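You operate a simulated robot arm through the tools that you are given. There is no shell and no other tool. Be economical: measure what you need, move in short steps, check, and stop when the job is done.

You are at the controls of a simulated two-armed robot. One attempt, no reset.

Task
Brush the mud off the raincoat and roll the fluff off the fleece.
Fine: leave both hanging on their pegs; put the brush and the roller back. Set down upright: brown clothes brush. What is to be rubbed or washed off counts as gone when no trace of it is left.

The check looks at the end state, three seconds after you hand in, the way a careful person would. Anything else that was tipped, shoved, dropped, spilled or broken makes it a failure.

Robot
Two 6-joint arms with two-finger parallel grippers on one trunk, on a base that drives. Base frame: it is fixed to the floor where the robot stands at the start and does not move with it; the origin is under the middle of the robot, x ahead of it, y to its left, z up. Units: mm, degrees, N and s.
The left shoulder is at the start at [-77, 177, 832], the right one opposite. With the tool pointing down near the work surface each hand reaches from about 360 to 720 mm from the robot's upright axis, wherever it stands, measured 20 degrees to its own side. Places, roughly: brush pot [500, 300, 600]; orange peg [600, -100, 1300]; white peg [600, 200, 1300]. Payload 1.57 kg a hand.
Tool frame (each hand has its own): the origin (TCP) lies between the finger pads and is the grasp point; the fingertips stand 30 mm ahead of it; z points along the fingers, y is the line along which they close. Largest opening 80 mm; finger width 17, thickness 12; the body of the gripper, 40 by 82 mm, starts 80 mm behind the TCP.
Orientation is told as [roll, pitch, yaw] about the base's x, y, z axes, in that order, counted from this pose: with the fingers straight down and closing along the base's y, the tool's x points along the base's -x, its y along +y and its z along -z.

Tools
- The arms move only by the tool send_rows. It takes "left_plan", "right_plan" or both (then of equal length, played together; a hand with none holds still); each is a list of rows, each a list of 7 numbers: the closure, from 0 (fully open) to 1 (shut), then the shift along the tool's x, y, z in units of 150 mm (1.0 is 150 mm), then the turn, a rotation vector about the tool's x, y, z in units of 60 degrees (1.0 is 60 degrees). In form: [[jaw, dx, dy, dz, ax, ay, az], ...]. A call has 1 to 20 rows; each row is the pose to reach, as a shift and turn from the pose commanded when the call began, along the tool's axes at that moment. A call with a number of a shift or a turn outside -1 to 1 is refused whole. Each row takes 0.2 s and may step no farther than 50 mm and 8.6 degrees from the row before; otherwise, or with a gripper value out of range, the whole call is refused. A pose out of reach is approached as far as the arm can. The call stops where the force on the tool passes 90 N (or 10 N more than at its start, if that is more) or the arm is blocked; 0.2 s more then pass. The fingers move at their own pace (about 72 mm/s each) and stop on an object; they squeeze with about 43 N. The grip force told is the motor's: it shows also when the fingers shut on nothing. Time passes only in rows, and 0.2 s behind the last, so rows that repeat a pose let the fingers close. The reply holds the time, the measured pose of the TCP, the force on the tool along the base axes, the opening and the grip force, in the units named above and with some noise, with the torque about the TCP (base axes, N m) and any sound that the robot's microphone picked up.
- Cameras (640 x 400 px; columns grow to the right, rows downward): "scene" is now at [36.2, 8.3, 1555.9]; the picture's right is [0.13, -0.99, 0.00], its down [-0.74, -0.09, -0.67] and it looks along [0.66, 0.08, -0.74] (base axes); focal length 264 px, centre (320, 200). "left" rides on the left gripper at [72, 7, -122] in its tool frame; the picture's right is [-0.09, 1.00, 0.00], its down [-0.84, -0.08, -0.54] and it looks along [-0.54, -0.05, 0.84] (tool axes); focal length 238 px, centre (320, 200). "right" rides on the right gripper at [72, -7, -122] in its tool frame; the picture's right is [0.09, 1.00, 0.00], its down [-0.84, 0.08, -0.54] and it looks along [-0.54, 0.05, 0.84] (tool axes); focal length 238 px, centre (320, 200). There is no depth. A picture from a camera that has moved, and an enlarged one, comes with that camera's place and axes in the base frame and with its lens.
- get_image(camera): a new picture of that camera. No time passes.
- move_column(by): slides the trunk up (or, below 0, down) by that many mm; the arms and the scene camera ride with it, the base frame stays. It gives what a move gives, with no picture.
- base_move(legs): drives the robot by 1 to 6 legs, each [ahead, left, turn to the left] in mm, mm and degrees, along the robot's own axes; the way and the turn of a leg run together, so that a leg with both is an arc; at most 1500 mm and 180 degrees a leg. The arms and the cameras ride along, it lands a little off, and it stops where it bumps. It gives what a move gives.
- aim_head(pan, tilt): turns the head with the scene camera to pan (to the left, within 143 degrees either way) and tilt (down, from -29 to 69), counted from straight ahead of the robot. It gives what a move gives.
- enlarge(camera, box): a new picture of the part [left, top, right, bottom] of that camera's present view, enlarged. No time passes.
- finish_job(): hands the job in; it is judged then, once.

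Work in short steps. Places have to be worked out from the pictures, the camera data and where the tool is seen: move nearer, look again, correct. Check each grasp and each placing, and mend what went wrong. You have 120 turns and 100 pictures in all, those below and enlarged ones among them. Open the grippers and draw the arms clear of the work before you hand the job in, unless the task says otherwise; then end with one line.

The tools are called after "Request:" as name(argument=value, ...) on one line, values as JSON. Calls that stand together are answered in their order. send_rows: Moves the arms, as the interface text tells. Its arguments: {"type":"object","properties":{"left_plan":{"type":"array"},"right_plan":{"type":"array"}},"required":[]} The other tools are called the same way: move_column (by) slides the trunk up or down; base_move (legs) drives the base; aim_head (pan, tilt) turns the head that bears the scene camera; get_image (camera) takes a picture; enlarge (camera, box) takes an enlarged picture of a part of a camera's view; finish_job () hands the job in.

At the start:

```text
clock: 0.0
left_ee_pos: [360.1, 314.5, 1273.4]
left_tcp_rot: [0.1, 0.0, -0.1]
left_force: [0.2, 0.4, -1.4]
left_ft_torque: [-0.01, -0.02, -0.02]
left_opening: 80.1
left_gripper_force: 0.1
right_ee_pos: [344.5, -63.7, 1299.9]
right_tcp_rot: [0.0, 0.0, 0.0]
right_force: [0.4, 0.7, -0.5]
right_ft_torque: [0.0, 0.02, 0.0]
right_opening: 80.3
right_gripper_force: 0.0
trunk travel left (down, up): [-275.0, 53.0]
robot x, y, heading: [-1.9, -4.4, -0.1]
head pan, tilt: [7.3, 48.1]
```

scene: 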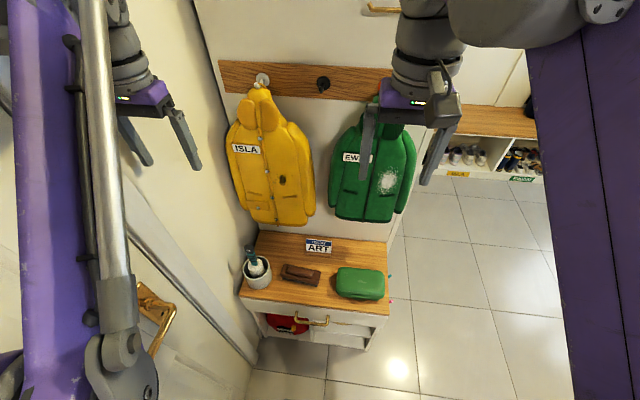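
right: 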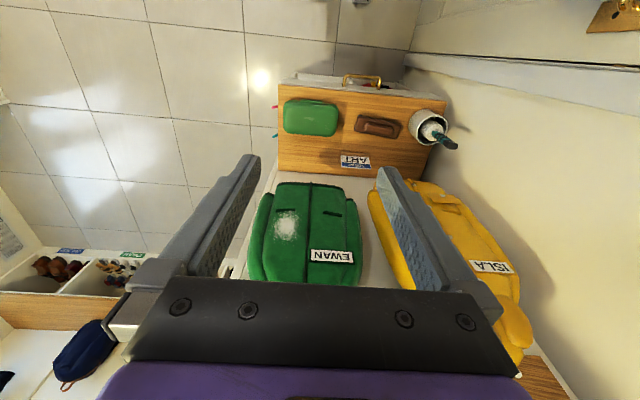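
left: 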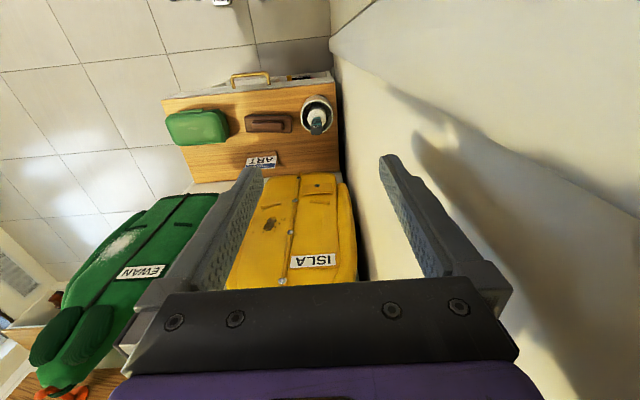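

I see the coats, a pot with something in it (roller?), a brown brush, and a green case on the cabinet. I'll zoom in on these first.

Request:
enlarge(camera="scene", box=[220, 220, 420, 345])

Request:
enlarge(camera="scene", box=[210, 60, 434, 230])

Request:
enlarge(camera="left", box=[150, 60, 370, 290])

```text
3.20 times, centred on (320, 282) of scene
camera zoom: at [36.2, 8.3, 1555.9], right [0.13, -0.99, 0.0], down [-0.74, -0.09, -0.67], along [0.66, 0.08, -0.74], focal length 846 px, centre (320, -64)
```

zoom: 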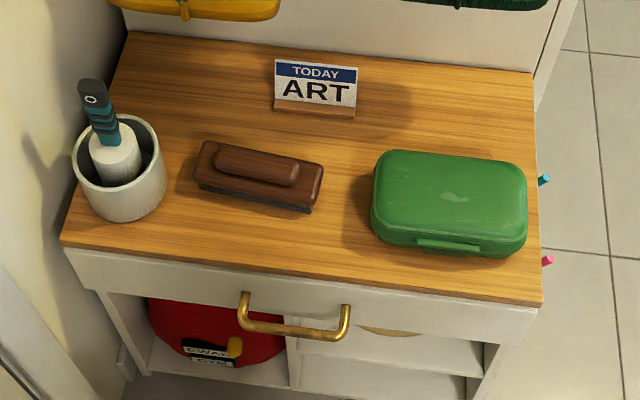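

```text
2.35 times, centred on (322, 145) of scene
camera zoom: at [36.2, 8.3, 1555.9], right [0.13, -0.99, 0.0], down [-0.74, -0.09, -0.67], along [0.66, 0.08, -0.74], focal length 622 px, centre (315, 329)
```

zoom: 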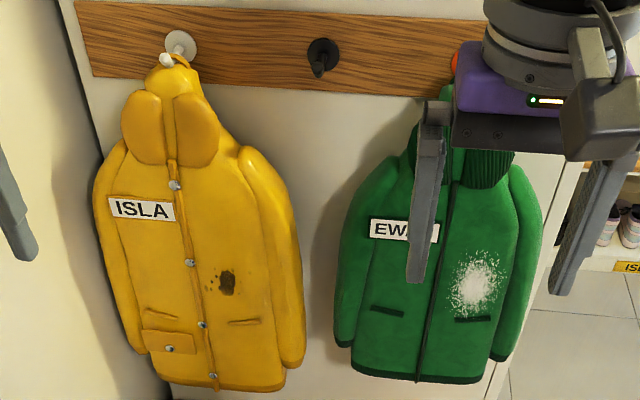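

```text
1.74 times, centred on (260, 175) of left
camera zoom: at [289.0, 319.5, 1394.5], right [0.09, 1.0, 0.0], down [0.84, -0.08, 0.54], along [0.54, -0.05, -0.84], focal length 414 px, centre (424, 244)
```

zoom: 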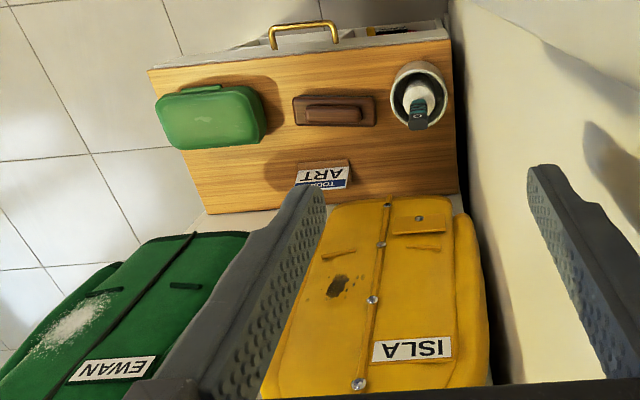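

Estimates: brush ≈[478,136,620], mud ≈[589,188,1008], fluff ≈[591,-117,1046], pot ≈[480,300,640]. I'll lower the trunk a bit for the tabletop work.

Request:
move_column(by=-200)

```text
clock: 2.2
left_ee_pos: [359.9, 313.1, 1073.1]
left_tcp_rot: [0.0, 0.0, 0.0]
left_force: [0.2, 0.5, 0.0]
left_ft_torque: [0.0, 0.01, -0.04]
left_opening: 79.9
left_gripper_force: 0.1
right_ee_pos: [343.2, -62.8, 1100.0]
right_tcp_rot: [-0.1, 0.0, 0.0]
right_force: [-0.3, -0.7, -0.2]
right_ft_torque: [0.02, 0.01, -0.03]
right_opening: 79.9
right_gripper_force: 0.2
trunk travel left (down, up): [-75.0, 253.0]
robot x, y, heading: [0.3, -1.7, 0.0]
head pan, tilt: [7.3, 48.1]
```

Trunk lowered. I'll bring the left hand lower, between the pot and brush, and look from there.

Request:
send_rows(left_plan=[[0, -0.07, -0.19, 0.25, 0, 0, 0], [0, -0.13, -0.38, 0.5, 0, 0, 0], [0, -0.2, -0.57, 0.75, 0, 0, 0], [0, -0.27, -0.75, 1, 0, 0, 0]])

Request:
get_image(camera="left")

Request:
get_image(camera="scene")

```text
clock: 3.2
left_ee_pos: [397.0, 199.4, 923.1]
left_tcp_rot: [0.0, 0.0, -0.1]
left_force: [0.8, -0.2, 0.5]
left_ft_torque: [0.02, -0.01, 0.02]
left_opening: 80.0
left_gripper_force: 0.0
right_ee_pos: [344.6, -63.6, 1100.1]
right_tcp_rot: [0.0, 0.1, -0.1]
right_force: [0.4, -0.9, -0.5]
right_ft_torque: [0.03, -0.01, -0.01]
right_opening: 80.0
right_gripper_force: 0.0
trunk travel left (down, up): [-75.0, 253.0]
robot x, y, heading: [0.1, -2.1, 0.1]
head pan, tilt: [7.3, 48.1]
```

```text
93 pictures are left
camera left: at [326.9, 205.0, 1044.3], right [0.09, 1.0, 0.0], down [0.84, -0.08, 0.54], along [0.54, -0.05, -0.84], focal length 238 px, centre (320, 200)
```

left: 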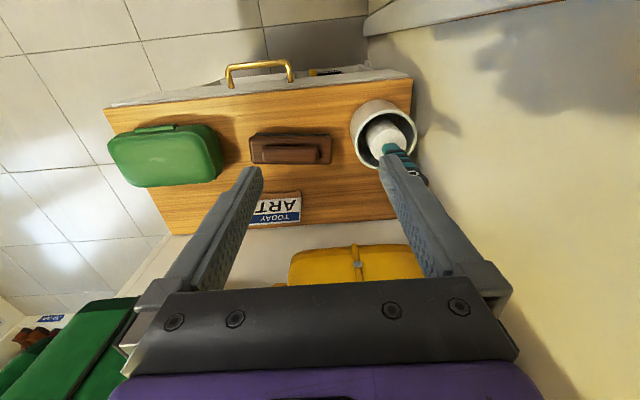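

```text
92 pictures are left
camera scene: at [66.9, 8.2, 1349.4], right [0.13, -0.99, 0.0], down [-0.74, -0.09, -0.67], along [0.66, 0.08, -0.74], focal length 264 px, centre (320, 200)
```

scene: 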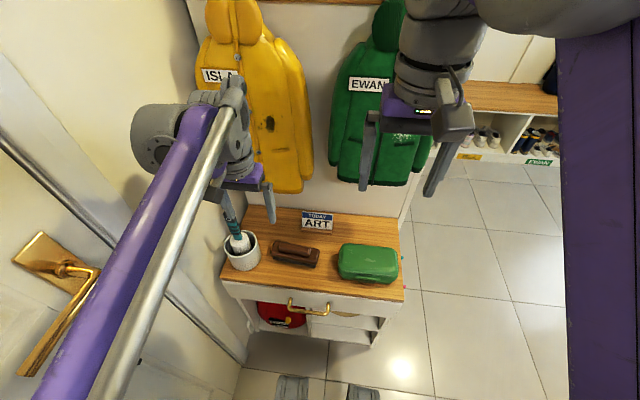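

Brush centre ≈[484,135], its long axis about 6° off the base y axis. I'll move above it while turning the hand towards yaw 84°.

Request:
send_rows(left_plan=[[0, -0.08, -0.06, 0.12, 0, 0, -0.14], [0, -0.16, -0.12, 0.24, 0, 0, -0.28], [0, -0.24, -0.18, 0.36, 0, 0, -0.42], [0, -0.32, -0.24, 0.48, 0, 0, -0.56], [0, -0.4, -0.3, 0.6, 0, 0, -0.7], [0, -0.48, -0.36, 0.72, 0, 0, -0.84], [0, -0.56, -0.43, 0.82, 0, 0, -0.98]])

Request:
send_rows(left_plan=[[0, 0, 0, 0, 0, 0, -0.14], [0, 0, 0, 0, 0, 0, -0.28], [0, 0, 0, 0, 0, 0, -0.42]])

Request:
get_image(camera="left")

Request:
get_image(camera="scene")

```text
clock: 4.8
left_ee_pos: [484.6, 135.7, 800.1]
left_tcp_rot: [0.0, 0.0, 59.1]
left_force: [0.1, 0.5, 0.7]
left_ft_torque: [0.0, 0.0, 0.0]
left_opening: 79.7
left_gripper_force: 0.1
right_ee_pos: [344.9, -64.3, 1100.5]
right_tcp_rot: [-0.1, -0.1, 0.0]
right_force: [-0.4, 0.1, -0.9]
right_ft_torque: [-0.01, 0.02, -0.02]
right_opening: 80.3
right_gripper_force: 0.0
trunk travel left (down, up): [-75.0, 253.0]
robot x, y, heading: [3.4, 2.7, 0.1]
head pan, tilt: [7.3, 48.1]
```

```text
clock: 5.6
left_ee_pos: [484.3, 137.6, 800.2]
left_tcp_rot: [0.0, 0.0, 84.2]
left_force: [1.0, 0.0, 0.0]
left_ft_torque: [0.01, 0.01, -0.01]
left_opening: 80.0
left_gripper_force: 0.1
right_ee_pos: [344.3, -63.9, 1099.4]
right_tcp_rot: [-0.1, 0.0, 0.0]
right_force: [-0.6, 0.2, 0.6]
right_ft_torque: [0.03, 0.03, 0.0]
right_opening: 79.8
right_gripper_force: 0.1
trunk travel left (down, up): [-75.0, 253.0]
robot x, y, heading: [-0.9, 2.4, -0.2]
head pan, tilt: [7.3, 48.1]
```

```text
91 pictures are left
camera left: at [471.6, 64.8, 921.3], right [-0.98, 0.19, 0.0], down [0.16, 0.82, 0.54], along [0.1, 0.53, -0.84], focal length 238 px, centre (320, 200)
```

left: 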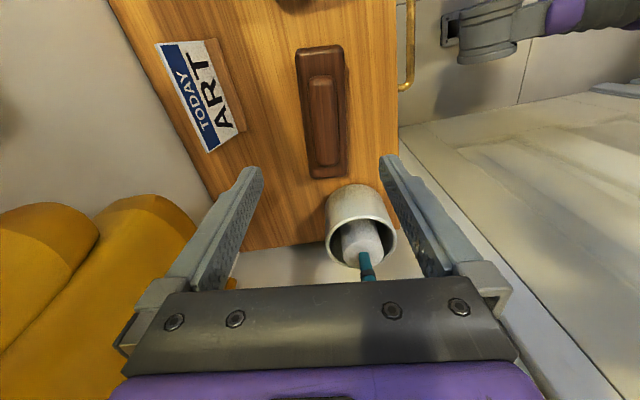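

```text
90 pictures are left
camera scene: at [66.6, 8.3, 1349.4], right [0.13, -0.99, 0.0], down [-0.74, -0.09, -0.67], along [0.66, 0.08, -0.74], focal length 264 px, centre (320, 200)
```

scene: 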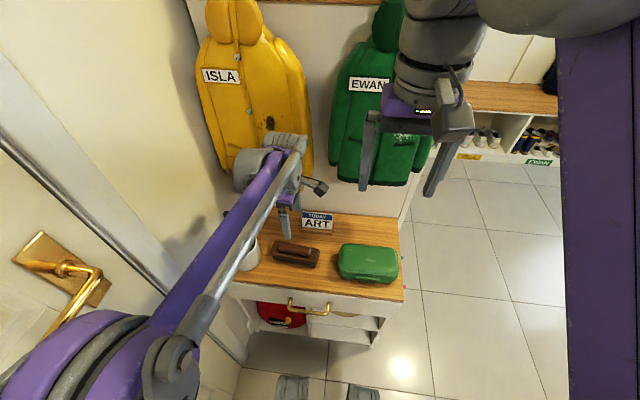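

The hand lines up with the brush. I'll zoom in on its side profile to judge how tall the bristles, body and handle are.

Request:
enlarge(camera="scene", box=[240, 210, 340, 290])

Request:
enlarge(camera="left", box=[240, 30, 420, 280])

```text
5.00 times, centred on (290, 250) of scene
camera zoom: at [66.6, 8.3, 1349.4], right [0.13, -0.99, 0.0], down [-0.74, -0.09, -0.67], along [0.66, 0.08, -0.74], focal length 1322 px, centre (470, -50)
```

zoom: 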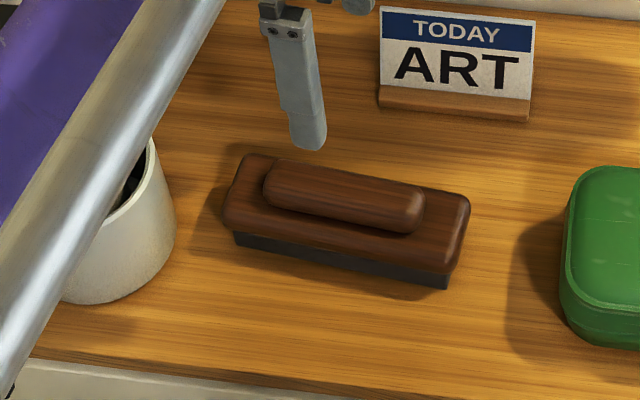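

```text
1.60 times, centred on (330, 155) of left
camera zoom: at [471.6, 64.8, 921.3], right [-0.98, 0.19, 0.0], down [0.16, 0.82, 0.54], along [0.1, 0.53, -0.84], focal length 381 px, centre (304, 272)
```

zoom: 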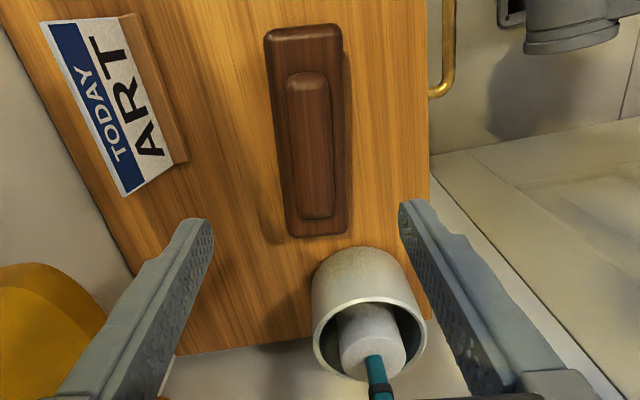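

Brush centre ≈[478,137], table at ≈600. I'll come down to z=700 and re-check the lineup.

Request:
send_rows(left_plan=[[0, 0.0, 0.02, 0.2, 0, 0, 0], [0, 0.0, 0.04, 0.4, 0, 0, 0], [0, 0.0, 0.04, 0.667, 0, 0, 0]])

Request:
get_image(camera="left")

Request:
enlarge(camera="scene", box=[220, 180, 370, 290])

```text
clock: 6.4
left_ee_pos: [479.1, 138.1, 699.6]
left_tcp_rot: [0.0, 0.0, 84.0]
left_force: [1.0, 0.4, 0.2]
left_ft_torque: [0.02, 0.01, 0.02]
left_opening: 80.1
left_gripper_force: 0.0
right_ee_pos: [344.2, -65.0, 1100.2]
right_tcp_rot: [0.1, 0.0, -0.1]
right_force: [0.3, -0.2, 0.0]
right_ft_torque: [-0.01, 0.01, 0.01]
right_opening: 80.0
right_gripper_force: 0.0
trunk travel left (down, up): [-75.0, 253.0]
robot x, y, heading: [0.5, 2.7, -0.1]
head pan, tilt: [7.3, 48.1]
```

```text
87 pictures are left
camera left: at [465.5, 66.0, 821.5], right [-0.98, 0.2, 0.0], down [0.16, 0.82, 0.54], along [0.11, 0.53, -0.84], focal length 238 px, centre (320, 200)
```

left: 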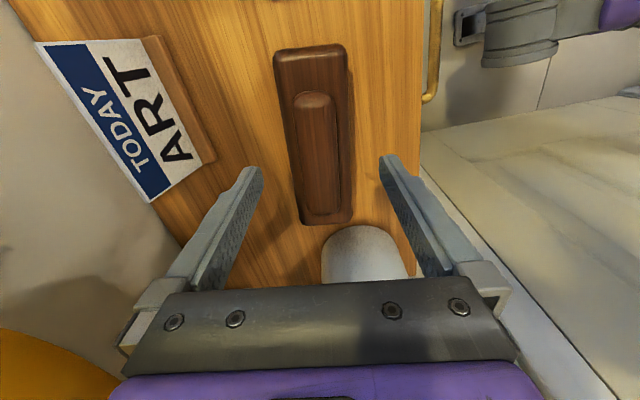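

```text
3.64 times, centred on (295, 235) of scene
camera zoom: at [67.0, 8.4, 1349.3], right [0.13, -0.99, 0.0], down [-0.74, -0.09, -0.67], along [0.66, 0.08, -0.74], focal length 962 px, centre (411, 73)
```

zoom: 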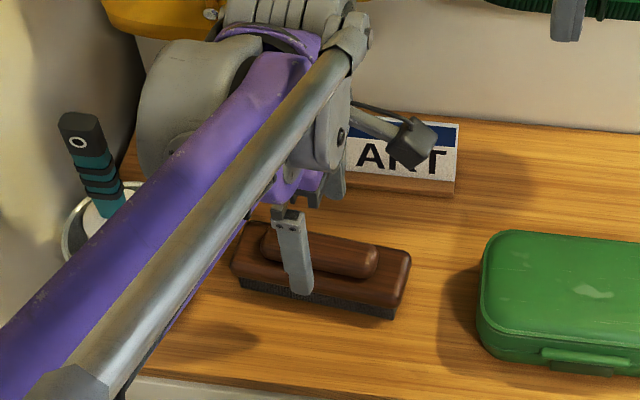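

The brush is centred between the fingers. I'll descend to z≈642 and close.

Request:
send_rows(left_plan=[[0, 0, 0, 0.13, 0, 0, 0], [0, 0, 0, 0.26, 0, 0, 0], [0, 0, 0, 0.387, 0, 0, 0], [0, 0, 0, 0.387, 0, 0, 0]])

Request:
get_image(camera="left")

Request:
enlarge(camera="scene", box=[220, 180, 370, 290])

```text
clock: 7.4
left_ee_pos: [477.3, 135.5, 643.0]
left_tcp_rot: [0.0, 0.0, 84.0]
left_force: [0.1, -0.3, 0.7]
left_ft_torque: [-0.01, 0.01, -0.03]
left_opening: 80.2
left_gripper_force: 0.1
right_ee_pos: [343.8, -64.4, 1099.7]
right_tcp_rot: [0.0, 0.1, 0.0]
right_force: [-0.8, -0.2, 0.0]
right_ft_torque: [-0.01, 0.03, 0.02]
right_opening: 80.0
right_gripper_force: 0.0
trunk travel left (down, up): [-75.0, 253.0]
robot x, y, heading: [-3.7, -1.4, -0.3]
head pan, tilt: [7.3, 48.1]
```

```text
85 pictures are left
camera left: at [464.9, 64.7, 763.2], right [-0.98, 0.2, 0.0], down [0.16, 0.82, 0.54], along [0.11, 0.53, -0.84], focal length 238 px, centre (320, 200)
```

left: 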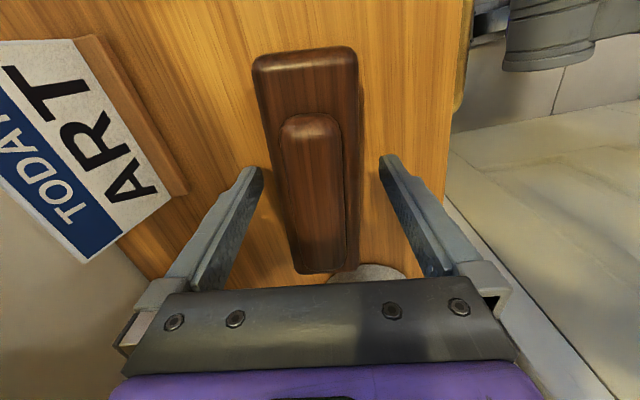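

```text
3.64 times, centred on (295, 235) of scene
camera zoom: at [66.4, 8.3, 1349.4], right [0.13, -0.99, 0.0], down [-0.74, -0.09, -0.67], along [0.66, 0.08, -0.74], focal length 962 px, centre (411, 73)
```

zoom: 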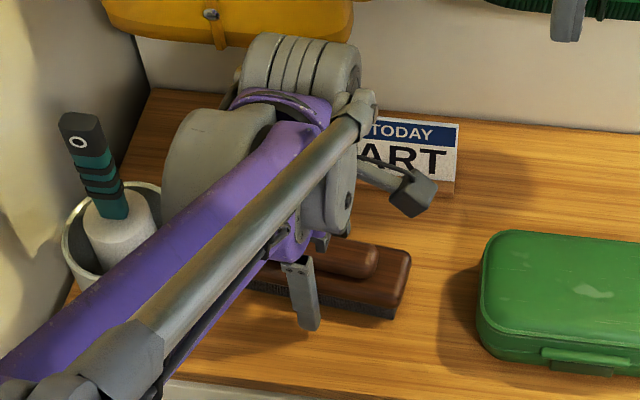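

Clear of contact and centred. Closing on the brush body.

Request:
send_rows(left_plan=[[1, 0, 0, 0, 0, 0, 0], [1, 0, 0, 0, 0, 0, 0], [1, 0, 0, 0, 0, 0, 0], [1, 0, 0, 0, 0, 0, 0], [1, 0, 0, 0, 0, 0, 0]])

Request:
get_image(camera="left")

```text
clock: 8.6
left_ee_pos: [478.7, 136.7, 642.2]
left_tcp_rot: [0.0, 0.1, 84.0]
left_force: [0.2, 0.3, 0.9]
left_ft_torque: [0.0, 0.03, -0.01]
left_opening: 51.4
left_gripper_force: 43.4
right_ee_pos: [345.4, -63.0, 1100.0]
right_tcp_rot: [0.1, 0.0, 0.0]
right_force: [0.7, -0.6, -0.6]
right_ft_torque: [0.03, 0.0, 0.02]
right_opening: 79.9
right_gripper_force: 0.0
trunk travel left (down, up): [-75.0, 253.0]
robot x, y, heading: [-2.6, -0.2, -0.0]
head pan, tilt: [7.3, 48.1]
```

```text
83 pictures are left
camera left: at [465.0, 64.7, 763.4], right [-0.98, 0.2, 0.0], down [0.16, 0.82, 0.54], along [0.11, 0.53, -0.84], focal length 238 px, centre (320, 200)
```

left: 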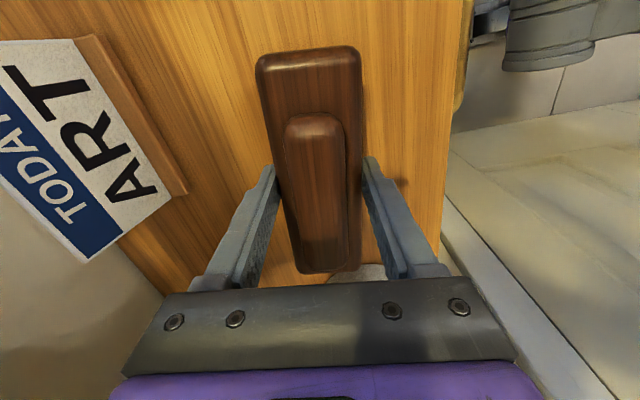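

Gripped (51 mm). Lifting straight up and checking.

Request:
send_rows(left_plan=[[1, 0, 0, -0.1, 0, 0, 0], [1, 0, 0, -0.35, 0, 0, 0], [1, 0, 0, -0.65, 0, 0, 0], [1, 0, 0, -0.95, 0, 0, 0]])

Request:
send_rows(left_plan=[[1, -0.03, 0.11, -0.12, 0, 0, 0.14], [1, -0.07, 0.22, -0.24, 0, 0, 0.28], [1, -0.1, 0.33, -0.36, 0, 0, 0.42], [1, -0.14, 0.44, -0.48, 0, 0, 0.56], [1, -0.18, 0.55, -0.6, 0, 0, 0.7], [1, -0.21, 0.66, -0.72, 0, 0, 0.84], [1, -0.25, 0.76, -0.84, 0, 0, 0.98]])

Request:
get_image(camera="left")

Request:
get_image(camera="scene")

```text
clock: 9.6
left_ee_pos: [477.7, 137.9, 783.8]
left_tcp_rot: [0.0, 0.1, 83.9]
left_force: [-0.4, -0.8, -1.1]
left_ft_torque: [-0.03, 0.0, -0.02]
left_opening: 51.3
left_gripper_force: 42.8
right_ee_pos: [344.5, -63.1, 1100.6]
right_tcp_rot: [0.0, 0.1, 0.0]
right_force: [-1.1, 0.1, 0.2]
right_ft_torque: [-0.02, 0.02, 0.01]
right_opening: 80.2
right_gripper_force: 0.0
trunk travel left (down, up): [-75.0, 253.0]
robot x, y, heading: [-3.6, -0.5, -0.0]
head pan, tilt: [7.3, 48.1]
```

```text
clock: 11.2
left_ee_pos: [368.0, 184.3, 910.5]
left_tcp_rot: [0.0, 0.0, 25.0]
left_force: [-0.4, 0.1, -1.4]
left_ft_torque: [-0.01, -0.01, -0.02]
left_opening: 51.0
left_gripper_force: 43.2
right_ee_pos: [343.6, -63.0, 1100.0]
right_tcp_rot: [0.0, 0.1, 0.0]
right_force: [0.5, -0.2, -0.2]
right_ft_torque: [-0.02, 0.0, -0.01]
right_opening: 79.8
right_gripper_force: 0.0
trunk travel left (down, up): [-75.0, 253.0]
robot x, y, heading: [1.7, 0.3, 0.0]
head pan, tilt: [7.3, 48.1]
```

```text
82 pictures are left
camera left: at [301.0, 159.6, 1030.6], right [-0.34, 0.94, 0.0], down [0.79, 0.28, 0.54], along [0.51, 0.18, -0.84], focal length 238 px, centre (320, 200)
```

left: 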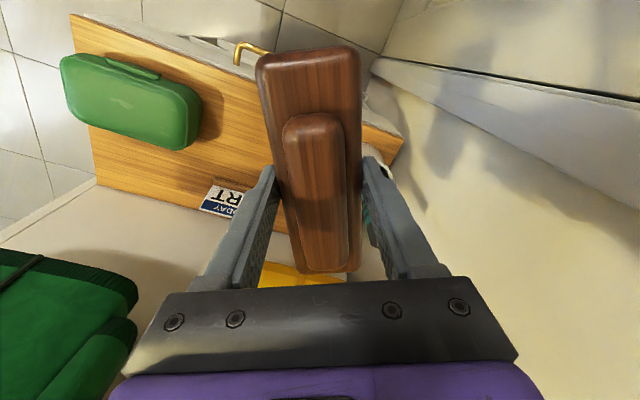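

```text
81 pictures are left
camera scene: at [66.3, 8.4, 1349.4], right [0.13, -0.99, 0.0], down [-0.74, -0.09, -0.67], along [0.66, 0.08, -0.74], focal length 264 px, centre (320, 200)
```

scene: 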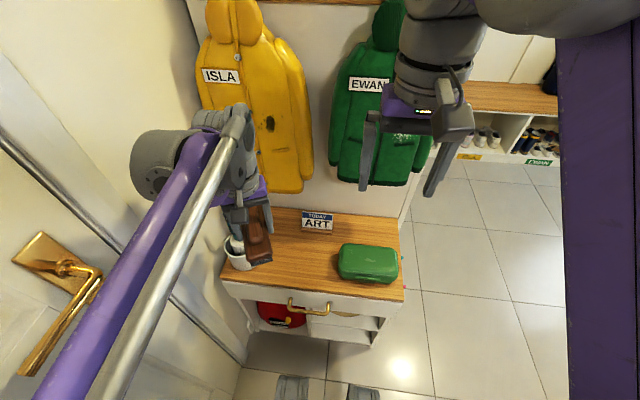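

Brush held firmly. Finishing the un-yaw and going up, then pitching the hand forward.

Request:
send_rows(left_plan=[[1, -0.08, -0.03, -0.18, 0, 0, 0.14], [1, -0.17, -0.05, -0.36, 0, 0, 0.28], [1, -0.256, -0.083, -0.533, 0, 0, 0.416]])

Request:
send_rows(left_plan=[[1, 0, 0, 0, 0, -0.14, 0], [1, 0, 0, 0, 0, -0.28, 0], [1, 0, 0, 0, 0, -0.42, 0], [1, 0, 0, 0, 0, -0.56, 0], [1, 0, 0, 0, 0, -0.7, 0], [1, 0, 0, 0, 0, -0.84, 0], [1, 0, 0, 0, 0, -0.98, 0]])

Request:
get_image(camera="scene")

```text
clock: 12.0
left_ee_pos: [407.6, 191.9, 990.5]
left_tcp_rot: [0.1, 0.1, 0.1]
left_force: [-1.0, 0.2, -1.9]
left_ft_torque: [0.0, 0.03, 0.01]
left_opening: 51.2
left_gripper_force: 43.1
right_ee_pos: [344.8, -63.9, 1099.6]
right_tcp_rot: [0.0, 0.1, 0.0]
right_force: [-0.1, 0.0, -0.2]
right_ft_torque: [-0.02, 0.0, -0.01]
right_opening: 79.7
right_gripper_force: 0.0
trunk travel left (down, up): [-75.0, 253.0]
robot x, y, heading: [-0.7, 1.6, 0.1]
head pan, tilt: [7.3, 48.1]
```

```text
clock: 13.6
left_ee_pos: [409.6, 193.1, 990.6]
left_tcp_rot: [0.0, -59.0, 0.2]
left_force: [0.1, -0.3, -2.6]
left_ft_torque: [-0.01, 0.03, 0.01]
left_opening: 51.3
left_gripper_force: 43.5
right_ee_pos: [343.8, -63.2, 1100.1]
right_tcp_rot: [-0.1, 0.0, 0.0]
right_force: [-0.6, 0.2, -0.6]
right_ft_torque: [-0.01, 0.02, 0.0]
right_opening: 80.0
right_gripper_force: 0.0
trunk travel left (down, up): [-75.0, 253.0]
robot x, y, heading: [1.6, 2.7, -0.1]
head pan, tilt: [7.3, 48.1]
```

```text
80 pictures are left
camera scene: at [66.3, 8.4, 1349.4], right [0.13, -0.99, 0.0], down [-0.74, -0.09, -0.67], along [0.66, 0.08, -0.74], focal length 264 px, centre (320, 200)
```

scene: 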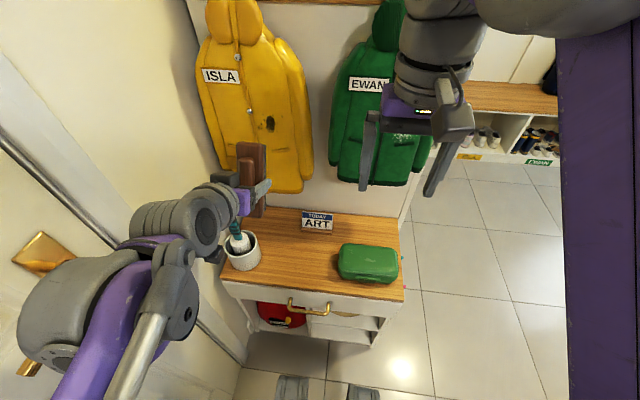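

Works well. Completing the pitch to about -90°, then inspecting from both cameras.

Request:
send_rows(left_plan=[[1, 0, 0, 0, 0, -0.14, 0], [1, 0, 0, 0, 0, -0.28, 0], [1, 0, 0, 0, 0, -0.42, 0], [1, 0, 0, 0, 0, -0.517, 0]])

Request:
get_image(camera="left")

Request:
aim_head(pan=18, tilt=35)

Request:
get_image(camera="scene")

```text
clock: 14.6
left_ee_pos: [409.4, 173.1, 980.0]
left_tcp_rot: [79.3, -74.7, -84.4]
left_force: [0.3, 2.7, 1.0]
left_ft_torque: [0.03, 0.16, -0.15]
left_opening: 51.0
left_gripper_force: 42.9
left hand out of reach, approached as far as the arm can: row 3
right_ee_pos: [344.9, -63.2, 1100.3]
right_tcp_rot: [0.0, 0.0, 0.0]
right_force: [-0.1, -0.1, -0.8]
right_ft_torque: [0.0, 0.0, 0.0]
right_opening: 79.9
right_gripper_force: 0.1
trunk travel left (down, up): [-75.0, 253.0]
robot x, y, heading: [1.2, 2.0, 0.0]
head pan, tilt: [7.3, 48.1]
```

```text
79 pictures are left
camera left: at [287.6, 207.5, 917.4], right [0.09, 0.93, 0.35], down [-0.53, -0.25, 0.81], along [0.85, -0.26, 0.47], focal length 238 px, centre (320, 200)
```

left: 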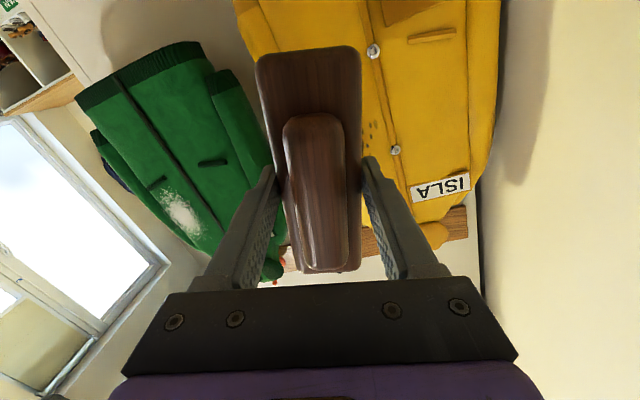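

```text
clock: 15.3
left_ee_pos: [408.9, 172.9, 980.0]
left_tcp_rot: [78.6, -74.7, -83.9]
left_force: [0.1, 0.9, -1.3]
left_ft_torque: [-0.01, 0.04, -0.01]
left_opening: 51.5
left_gripper_force: 43.1
right_ee_pos: [346.3, -63.3, 1099.9]
right_tcp_rot: [-0.1, 0.1, 0.1]
right_force: [0.3, 0.2, -0.2]
right_ft_torque: [0.03, 0.03, -0.01]
right_opening: 80.1
right_gripper_force: 0.2
trunk travel left (down, up): [-75.0, 253.0]
robot x, y, heading: [-3.4, 1.7, 0.1]
head pan, tilt: [18.0, 35.0]
```

```text
78 pictures are left
camera scene: at [72.3, 25.6, 1368.4], right [0.31, -0.95, 0.0], down [-0.55, -0.18, -0.82], along [0.78, 0.25, -0.57], focal length 264 px, centre (320, 200)
```

scene: 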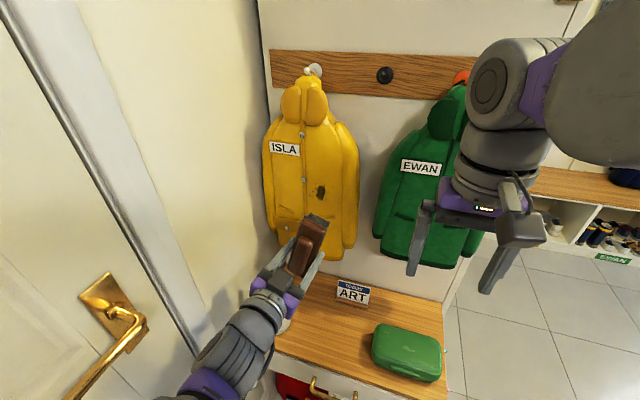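

The last bit of pitch was out of reach here (elbow folded, low trunk). Raising the trunk changes the arm's geometry; then I'll re-read the pose.

Request:
move_column(by=150)

Request:
send_rows(left_plan=[[1, 0, 0, 0, 0, 0, 0]])

```text
clock: 17.1
left_ee_pos: [409.2, 192.4, 1140.0]
left_tcp_rot: [7.7, -89.8, -7.5]
left_force: [-0.6, 0.1, -1.5]
left_ft_torque: [0.0, 0.01, 0.0]
left_opening: 51.1
left_gripper_force: 43.2
right_ee_pos: [344.6, -63.2, 1250.8]
right_tcp_rot: [0.1, 0.1, 0.1]
right_force: [0.1, 0.3, 0.4]
right_ft_torque: [0.01, -0.01, 0.0]
right_opening: 80.0
right_gripper_force: 0.1
trunk travel left (down, up): [-225.0, 103.0]
robot x, y, heading: [0.6, 1.6, -0.0]
head pan, tilt: [18.0, 35.0]
```

```text
clock: 17.5
left_ee_pos: [409.6, 191.3, 1140.4]
left_tcp_rot: [2.6, -89.8, -2.5]
left_force: [0.6, 0.6, -1.2]
left_ft_torque: [0.01, 0.05, 0.02]
left_opening: 51.1
left_gripper_force: 43.0
right_ee_pos: [343.7, -63.0, 1250.9]
right_tcp_rot: [0.1, 0.0, 0.0]
right_force: [0.1, -0.4, 0.3]
right_ft_torque: [-0.01, 0.0, 0.02]
right_opening: 80.0
right_gripper_force: 0.1
trunk travel left (down, up): [-225.0, 103.0]
robot x, y, heading: [0.3, 4.0, 0.1]
head pan, tilt: [18.0, 35.0]
```

Now the tool points straight ahead. Moving in front of the mud (z≈1008) with ~75 mm stand-off.

Request:
send_rows(left_plan=[[1, 0.3, 0, 0.08, 0, 0, 0], [1, 0.6, 0, 0.16, 0, 0, 0], [1, 0.88, -0.02, 0.24, 0, 0, 0], [1, 0.88, -0.02, 0.24, 0, 0, 0]])

Request:
get_image(camera="left")

Request:
get_image(camera="scene")

```text
clock: 18.5
left_ee_pos: [441.8, 189.0, 1009.1]
left_tcp_rot: [3.9, -89.8, -4.0]
left_force: [-0.3, -0.1, -0.9]
left_ft_torque: [-0.02, 0.01, 0.0]
left_opening: 51.0
left_gripper_force: 43.4
right_ee_pos: [344.4, -62.6, 1250.6]
right_tcp_rot: [0.0, 0.1, 0.0]
right_force: [-0.9, 0.1, 0.4]
right_ft_torque: [0.03, -0.02, 0.01]
right_opening: 79.8
right_gripper_force: 0.0
trunk travel left (down, up): [-225.0, 103.0]
robot x, y, heading: [0.9, 1.2, -0.1]
head pan, tilt: [18.0, 35.0]
```

```text
77 pictures are left
camera left: at [320.7, 195.3, 936.7], right [0.0, 1.0, 0.09], down [-0.54, -0.08, 0.84], along [0.84, -0.05, 0.54], focal length 238 px, centre (320, 200)
```

left: 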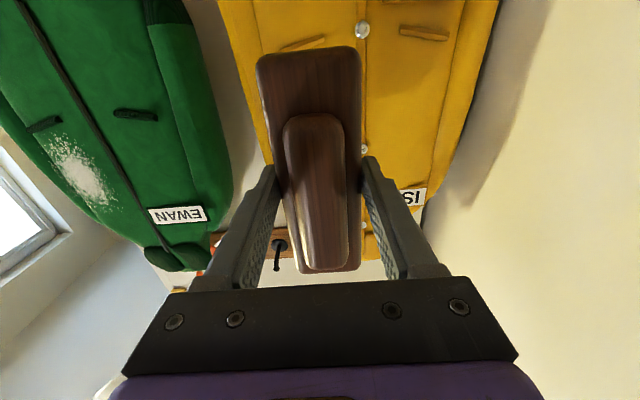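

```text
76 pictures are left
camera scene: at [42.3, 25.6, 1522.7], right [0.31, -0.95, 0.0], down [-0.55, -0.18, -0.82], along [0.78, 0.25, -0.57], focal length 264 px, centre (320, 200)
```

scene: 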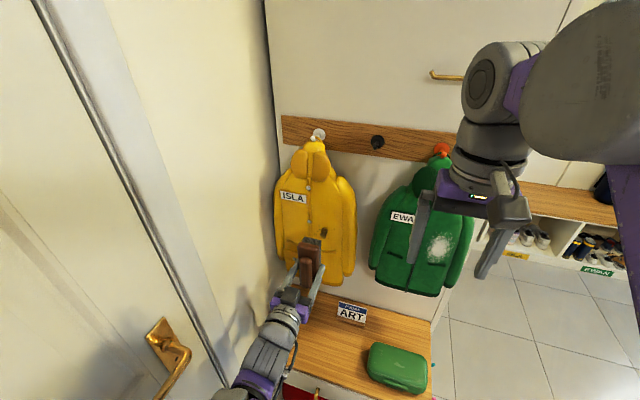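

Mud confirmed at ≈[589,190,1008]. Advancing to near contact.

Request:
send_rows(left_plan=[[1, 0, 0, 0.2, 0, 0, 0], [1, 0, 0, 0.4, 0, 0, 0], [1, 0, 0, 0.55, 0, 0, 0], [1, 0, 0, 0.59, 0, 0, 0], [1, 0, 0, 0.59, 0, 0, 0]])

Request:
enlarge(camera="scene", box=[220, 120, 480, 320])

```text
clock: 19.7
left_ee_pos: [532.2, 192.0, 1008.6]
left_tcp_rot: [0.4, -89.7, -0.7]
left_force: [0.4, 0.7, -1.6]
left_ft_torque: [0.04, 0.02, 0.03]
left_opening: 51.5
left_gripper_force: 42.7
left hand out of reach, approached as far as the arm can: row 4
right_ee_pos: [343.8, -62.9, 1250.8]
right_tcp_rot: [0.0, 0.1, -0.1]
right_force: [0.1, -0.3, 0.0]
right_ft_torque: [0.03, 0.03, -0.03]
right_opening: 80.0
right_gripper_force: 0.2
trunk travel left (down, up): [-225.0, 103.0]
robot x, y, heading: [-2.3, 0.1, 0.1]
head pan, tilt: [18.0, 35.0]
```

```text
2.00 times, centred on (350, 220) of scene
camera zoom: at [43.4, 25.7, 1522.7], right [0.31, -0.95, 0.0], down [-0.55, -0.18, -0.82], along [0.78, 0.25, -0.57], focal length 529 px, centre (260, 160)
```

zoom: 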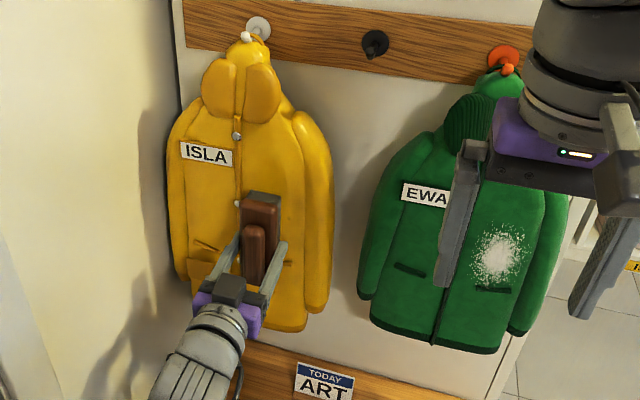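

Reach ends at x≈532, so I'll back the hand off 90 mm and drive the base 70 mm ahead (base front ≈230, cabinet ≈350–380).

Request:
send_rows(left_plan=[[1, 0, 0, -0.2, 0, 0, 0], [1, 0, 0, -0.4, 0, 0, 0], [1, 0, 0, -0.6, 0, 0, 0]])

Request:
base_move(legs=[[70, 0, 0]])

Request:
get_image(camera="scene")

```text
clock: 20.5
left_ee_pos: [441.2, 189.7, 1008.3]
left_tcp_rot: [-0.4, -89.8, 0.3]
left_force: [0.3, -0.2, -2.7]
left_ft_torque: [0.01, 0.01, -0.01]
left_opening: 51.4
left_gripper_force: 43.3
right_ee_pos: [343.1, -62.8, 1250.9]
right_tcp_rot: [0.0, 0.0, 0.1]
right_force: [-0.7, 0.3, -0.6]
right_ft_torque: [0.0, 0.0, 0.0]
right_opening: 80.1
right_gripper_force: 0.1
trunk travel left (down, up): [-225.0, 103.0]
robot x, y, heading: [1.1, 1.1, 0.1]
head pan, tilt: [18.0, 35.0]
```

```text
clock: 21.5
left_ee_pos: [513.2, 189.6, 1007.5]
left_tcp_rot: [0.8, -89.7, -0.8]
left_force: [-0.1, -0.3, -1.6]
left_ft_torque: [-0.02, 0.0, 0.0]
left_opening: 51.2
left_gripper_force: 42.9
right_ee_pos: [414.6, -64.5, 1249.0]
right_tcp_rot: [0.0, 0.0, 0.0]
right_force: [0.1, -0.5, -0.7]
right_ft_torque: [0.0, 0.01, 0.0]
right_opening: 79.8
right_gripper_force: 0.1
trunk travel left (down, up): [-225.0, 103.0]
robot x, y, heading: [62.5, 1.9, -0.2]
head pan, tilt: [18.0, 35.0]
```

```text
74 pictures are left
camera scene: at [113.5, 25.6, 1522.6], right [0.31, -0.95, 0.0], down [-0.55, -0.18, -0.82], along [0.78, 0.25, -0.57], focal length 264 px, centre (320, 200)
```

scene: 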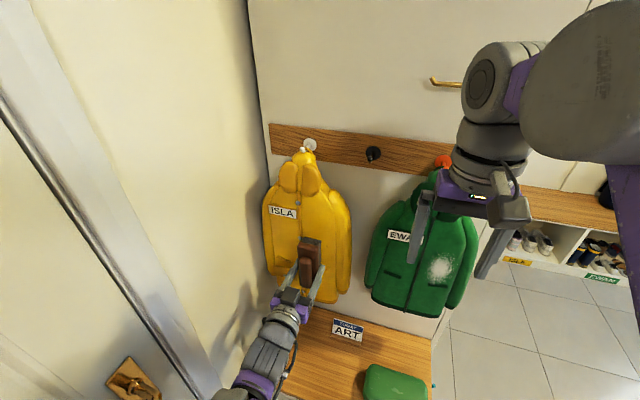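

Creeping towards contact.

Request:
send_rows(left_plan=[[1, 0, 0, 0.1, 0, 0, 0], [1, 0, 0, 0.15, 0, 0, 0], [1, 0, 0, 0.18, 0, 0, 0], [1, 0, 0, 0.2, 0, 0, 0], [1, 0, 0, 0.2, 0, 0, 0]])

```text
clock: 22.7
left_ee_pos: [542.3, 189.5, 1007.7]
left_tcp_rot: [0.7, -89.8, -0.9]
left_force: [0.7, -0.1, -2.1]
left_ft_torque: [-0.01, 0.02, 0.02]
left_opening: 51.2
left_gripper_force: 43.2
right_ee_pos: [413.4, -64.1, 1249.9]
right_tcp_rot: [-0.1, 0.0, 0.0]
right_force: [0.4, -0.5, -0.1]
right_ft_torque: [0.02, 0.0, -0.01]
right_opening: 80.2
right_gripper_force: 0.0
trunk travel left (down, up): [-225.0, 103.0]
robot x, y, heading: [69.1, -3.0, -0.1]
head pan, tilt: [18.0, 35.0]
```

Request:
send_rows(left_plan=[[1, 0, 0, 0.02, 0, 0, 0], [1, 0, 0, 0.04, 0, 0, 0], [1, 0, 0, 0.06, 0, 0, 0], [1, 0, 0, 0.06, 0, 0, 0]])

Request:
get_image(camera="left")

```text
clock: 23.7
left_ee_pos: [550.9, 189.6, 1007.4]
left_tcp_rot: [0.8, -89.7, -0.9]
left_force: [1.0, 0.7, -0.6]
left_ft_torque: [0.03, 0.01, 0.01]
left_opening: 51.4
left_gripper_force: 42.9
right_ee_pos: [413.0, -63.9, 1249.2]
right_tcp_rot: [0.0, 0.1, 0.0]
right_force: [0.0, 0.1, -0.7]
right_ft_torque: [0.0, 0.0, -0.04]
right_opening: 80.0
right_gripper_force: 0.0
trunk travel left (down, up): [-225.0, 103.0]
robot x, y, heading: [70.4, -0.0, -0.0]
head pan, tilt: [18.0, 35.0]
```

```text
73 pictures are left
camera left: at [429.2, 196.3, 935.8], right [0.0, 1.0, 0.09], down [-0.54, -0.08, 0.84], along [0.84, -0.05, 0.54], focal length 238 px, centre (320, 200)
```

left: 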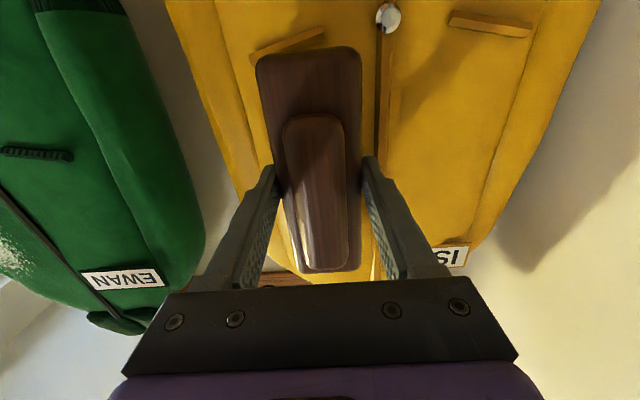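

Still free of contact. Continuing in small steps.

Request:
send_rows(left_plan=[[1, 0, 0, 0.02, 0, 0, 0], [1, 0, 0, 0.04, 0, 0, 0], [1, 0, 0, 0.06, 0, 0, 0], [1, 0, 0, 0.06, 0, 0, 0]])

```text
clock: 24.7
left_ee_pos: [560.8, 190.3, 1006.9]
left_tcp_rot: [3.9, -89.9, -4.2]
left_force: [-3.3, -1.0, -0.4]
left_ft_torque: [0.07, -0.28, 0.04]
left_opening: 51.1
left_gripper_force: 43.4
right_ee_pos: [412.8, -63.4, 1249.7]
right_tcp_rot: [0.1, 0.0, 0.0]
right_force: [0.2, -0.4, -0.2]
right_ft_torque: [0.03, 0.03, -0.02]
right_opening: 79.8
right_gripper_force: 0.1
trunk travel left (down, up): [-225.0, 103.0]
robot x, y, heading: [70.3, 2.2, 0.0]
head pan, tilt: [18.0, 35.0]
```

Contact (-3.3 N), mostly at the brush's upper end according to the torque. Pressing 4 mm more to see the stiffness.

Request:
send_rows(left_plan=[[1, 0, 0, 0.013, 0, 0, 0], [1, 0, 0, 0.027, 0, 0, 0], [1, 0, 0, 0.027, 0, 0, 0]])

Request:
enlarge(camera="scene", box=[240, 140, 370, 320])

```text
clock: 25.5
left_ee_pos: [564.3, 190.9, 1008.2]
left_tcp_rot: [0.0, -89.8, -0.3]
left_force: [-2.5, 0.4, -0.8]
left_ft_torque: [-0.01, -0.19, 0.06]
left_opening: 51.2
left_gripper_force: 42.8
right_ee_pos: [413.4, -63.3, 1251.0]
right_tcp_rot: [0.1, 0.0, 0.0]
right_force: [0.6, 0.3, 0.1]
right_ft_torque: [-0.01, -0.06, 0.01]
right_opening: 79.9
right_gripper_force: 0.1
trunk travel left (down, up): [-225.0, 103.0]
robot x, y, heading: [69.3, 0.8, 0.4]
head pan, tilt: [18.0, 35.0]
```

```text
2.22 times, centred on (305, 230) of scene
camera zoom: at [112.0, 25.6, 1522.7], right [0.31, -0.95, 0.0], down [-0.55, -0.18, -0.82], along [0.78, 0.25, -0.57], focal length 588 px, centre (353, 133)
```

zoom: 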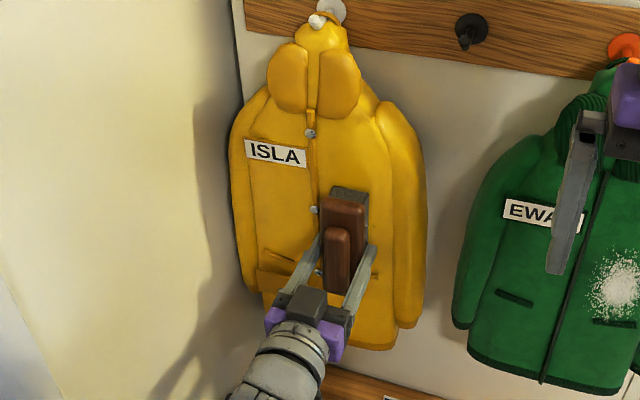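

The coat yields softly. I'll lower the brush 40 mm so its contacting upper half covers the mud, and sweep sideways with slight pressure.

Request:
send_rows(left_plan=[[1, 0.1, 0, 0.02, 0, 0, 0], [1, 0.2, 0, 0.03, 0, 0, 0], [1, 0.27, 0.1, 0.03, 0, 0, 0], [1, 0.27, 0.2, 0.03, 0, 0, 0], [1, 0.27, 0.05, 0.03, 0, 0, 0], [1, 0.27, -0.1, 0.03, 0, 0, 0], [1, 0.27, -0.25, 0.03, 0, 0, 0], [1, 0.27, -0.1, 0.03, 0, 0, 0], [1, 0.27, 0.05, 0.03, 0, 0, 0], [1, 0.27, 0.2, 0.03, 0, 0, 0], [1, 0.27, 0.05, 0.03, 0, 0, 0], [1, 0.27, -0.1, 0.03, 0, 0, 0], [1, 0.27, -0.25, 0.03, 0, 0, 0]])

Request:
send_rows(left_plan=[[1, 0, 0, -0.1, 0, 0, 0], [1, 0, 0, -0.3, 0, 0, 0], [1, 0.2, 0, -0.5, 0, 0, 0], [1, 0.4, 0, -0.6, 0, 0, 0]])

Request:
enlarge(camera="scene", box=[240, 140, 370, 320])

```text
clock: 28.3
left_ee_pos: [566.3, 179.5, 957.2]
left_tcp_rot: [-4.6, -87.3, 2.4]
left_force: [-0.2, 0.8, -2.0]
left_ft_torque: [0.04, 0.01, 0.0]
left_opening: 51.5
left_gripper_force: 43.3
left hand out of reach, approached as far as the arm can: row 6, 7, 8, 12, 13
right_ee_pos: [413.9, -62.6, 1250.0]
right_tcp_rot: [-0.1, 0.0, -0.1]
right_force: [-0.3, 0.3, 0.3]
right_ft_torque: [0.0, -0.01, -0.01]
right_opening: 79.7
right_gripper_force: 0.0
trunk travel left (down, up): [-225.0, 103.0]
robot x, y, heading: [64.6, -1.3, -0.0]
head pan, tilt: [18.0, 35.0]
```

```text
clock: 29.3
left_ee_pos: [477.7, 183.3, 908.0]
left_tcp_rot: [-4.7, -87.0, 2.5]
left_force: [-0.2, -0.2, -1.3]
left_ft_torque: [0.0, 0.02, 0.01]
left_opening: 50.9
left_gripper_force: 43.4
left hand out of reach, approached as far as the arm can: row 4
right_ee_pos: [414.4, -62.6, 1248.8]
right_tcp_rot: [0.0, 0.0, 0.0]
right_force: [0.3, 0.0, 0.9]
right_ft_torque: [-0.02, 0.03, -0.03]
right_opening: 79.9
right_gripper_force: 0.0
trunk travel left (down, up): [-225.0, 103.0]
robot x, y, heading: [66.3, -0.4, 0.0]
head pan, tilt: [18.0, 35.0]
```

```text
2.22 times, centred on (305, 230) of scene
camera zoom: at [112.9, 25.7, 1522.7], right [0.31, -0.95, 0.0], down [-0.55, -0.18, -0.82], along [0.78, 0.25, -0.57], focal length 588 px, centre (353, 133)
```

zoom: 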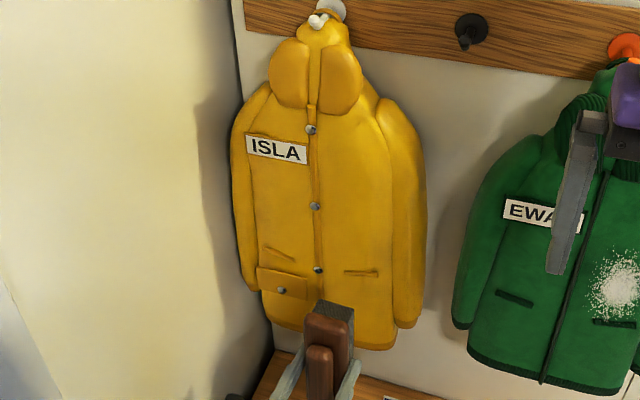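

The mud seems gone. Zooming in hard to check for traces.

Request:
enlarge(camera="scene", box=[280, 180, 344, 220])

Request:
enlarge(camera="scene", box=[290, 205, 354, 245])

Request:
enlarge(camera="scene", box=[280, 130, 344, 170])

```text
10.00 times, centred on (312, 200) of scene
camera zoom: at [112.9, 25.7, 1522.7], right [0.31, -0.95, 0.0], down [-0.55, -0.18, -0.82], along [0.78, 0.25, -0.57], focal length 2645 px, centre (400, 200)
```

zoom: 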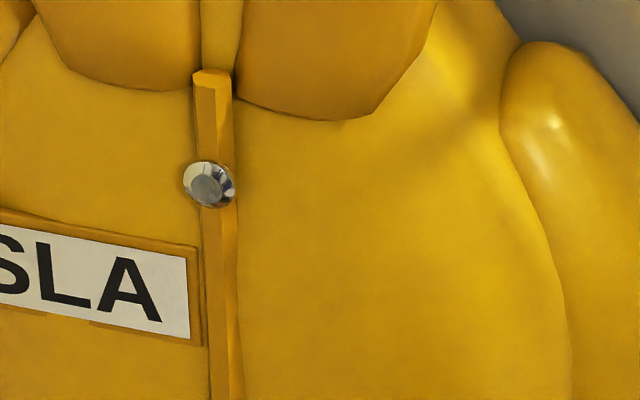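

```text
10.00 times, centred on (322, 225) of scene
camera zoom: at [112.9, 25.7, 1522.7], right [0.31, -0.95, 0.0], down [-0.55, -0.18, -0.82], along [0.78, 0.25, -0.57], focal length 2645 px, centre (300, -50)
```

zoom: 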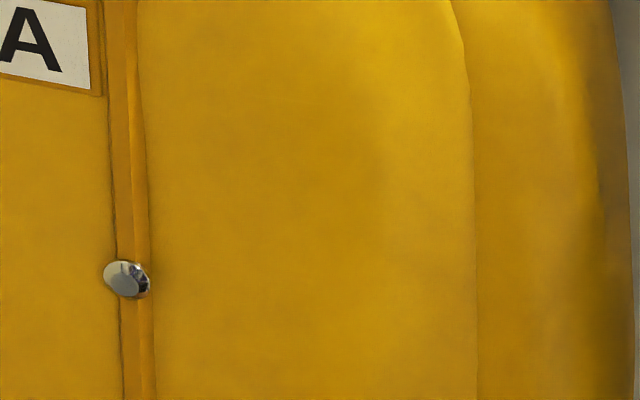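

```text
10.00 times, centred on (312, 150) of scene
camera zoom: at [112.9, 25.7, 1522.7], right [0.31, -0.95, 0.0], down [-0.55, -0.18, -0.82], along [0.78, 0.25, -0.57], focal length 2645 px, centre (400, 700)
```

zoom: 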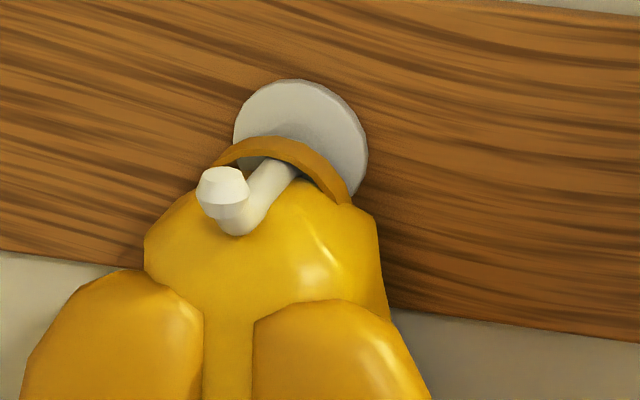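

Clean, and the loop is still on the peg. One zoom for the lower area, and I'll drive the base back to its original spot to bring the brush home.

Request:
enlarge(camera="scene", box=[286, 228, 350, 268])

Request:
base_move(legs=[[-70, 0, 0]])

Request:
send_rows(left_plan=[[1, 0, 0, 0, 0, 0, 0]])

```text
10.00 times, centred on (318, 248) of scene
camera zoom: at [112.9, 25.7, 1522.7], right [0.31, -0.95, 0.0], down [-0.55, -0.18, -0.82], along [0.78, 0.25, -0.57], focal length 2645 px, centre (340, -280)
```

zoom: 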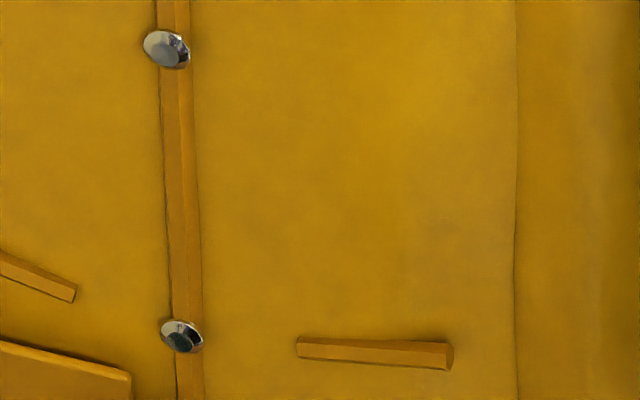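

```text
clock: 30.3
left_ee_pos: [409.3, 182.7, 908.2]
left_tcp_rot: [-4.7, -87.2, 2.6]
left_force: [0.1, 0.9, -1.2]
left_ft_torque: [0.0, 0.05, 0.0]
left_opening: 51.4
left_gripper_force: 43.3
right_ee_pos: [342.8, -61.8, 1251.1]
right_tcp_rot: [0.0, 0.0, 0.0]
right_force: [0.9, 0.5, 0.6]
right_ft_torque: [-0.01, -0.05, 0.0]
right_opening: 80.1
right_gripper_force: 0.1
trunk travel left (down, up): [-225.0, 103.0]
robot x, y, heading: [-0.3, 0.9, -0.0]
head pan, tilt: [18.0, 35.0]
```

```text
clock: 30.7
left_ee_pos: [409.9, 182.3, 908.9]
left_tcp_rot: [-4.7, -87.1, 2.6]
left_force: [-0.4, -0.4, -1.2]
left_ft_torque: [0.02, 0.0, -0.01]
left_opening: 51.1
left_gripper_force: 42.4
right_ee_pos: [346.7, -63.9, 1249.6]
right_tcp_rot: [0.1, 0.0, -0.1]
right_force: [-0.7, 0.1, -0.1]
right_ft_torque: [-0.02, -0.01, -0.06]
right_opening: 79.9
right_gripper_force: 0.1
trunk travel left (down, up): [-225.0, 103.0]
robot x, y, heading: [2.5, -1.6, 0.2]
head pan, tilt: [18.0, 35.0]
```

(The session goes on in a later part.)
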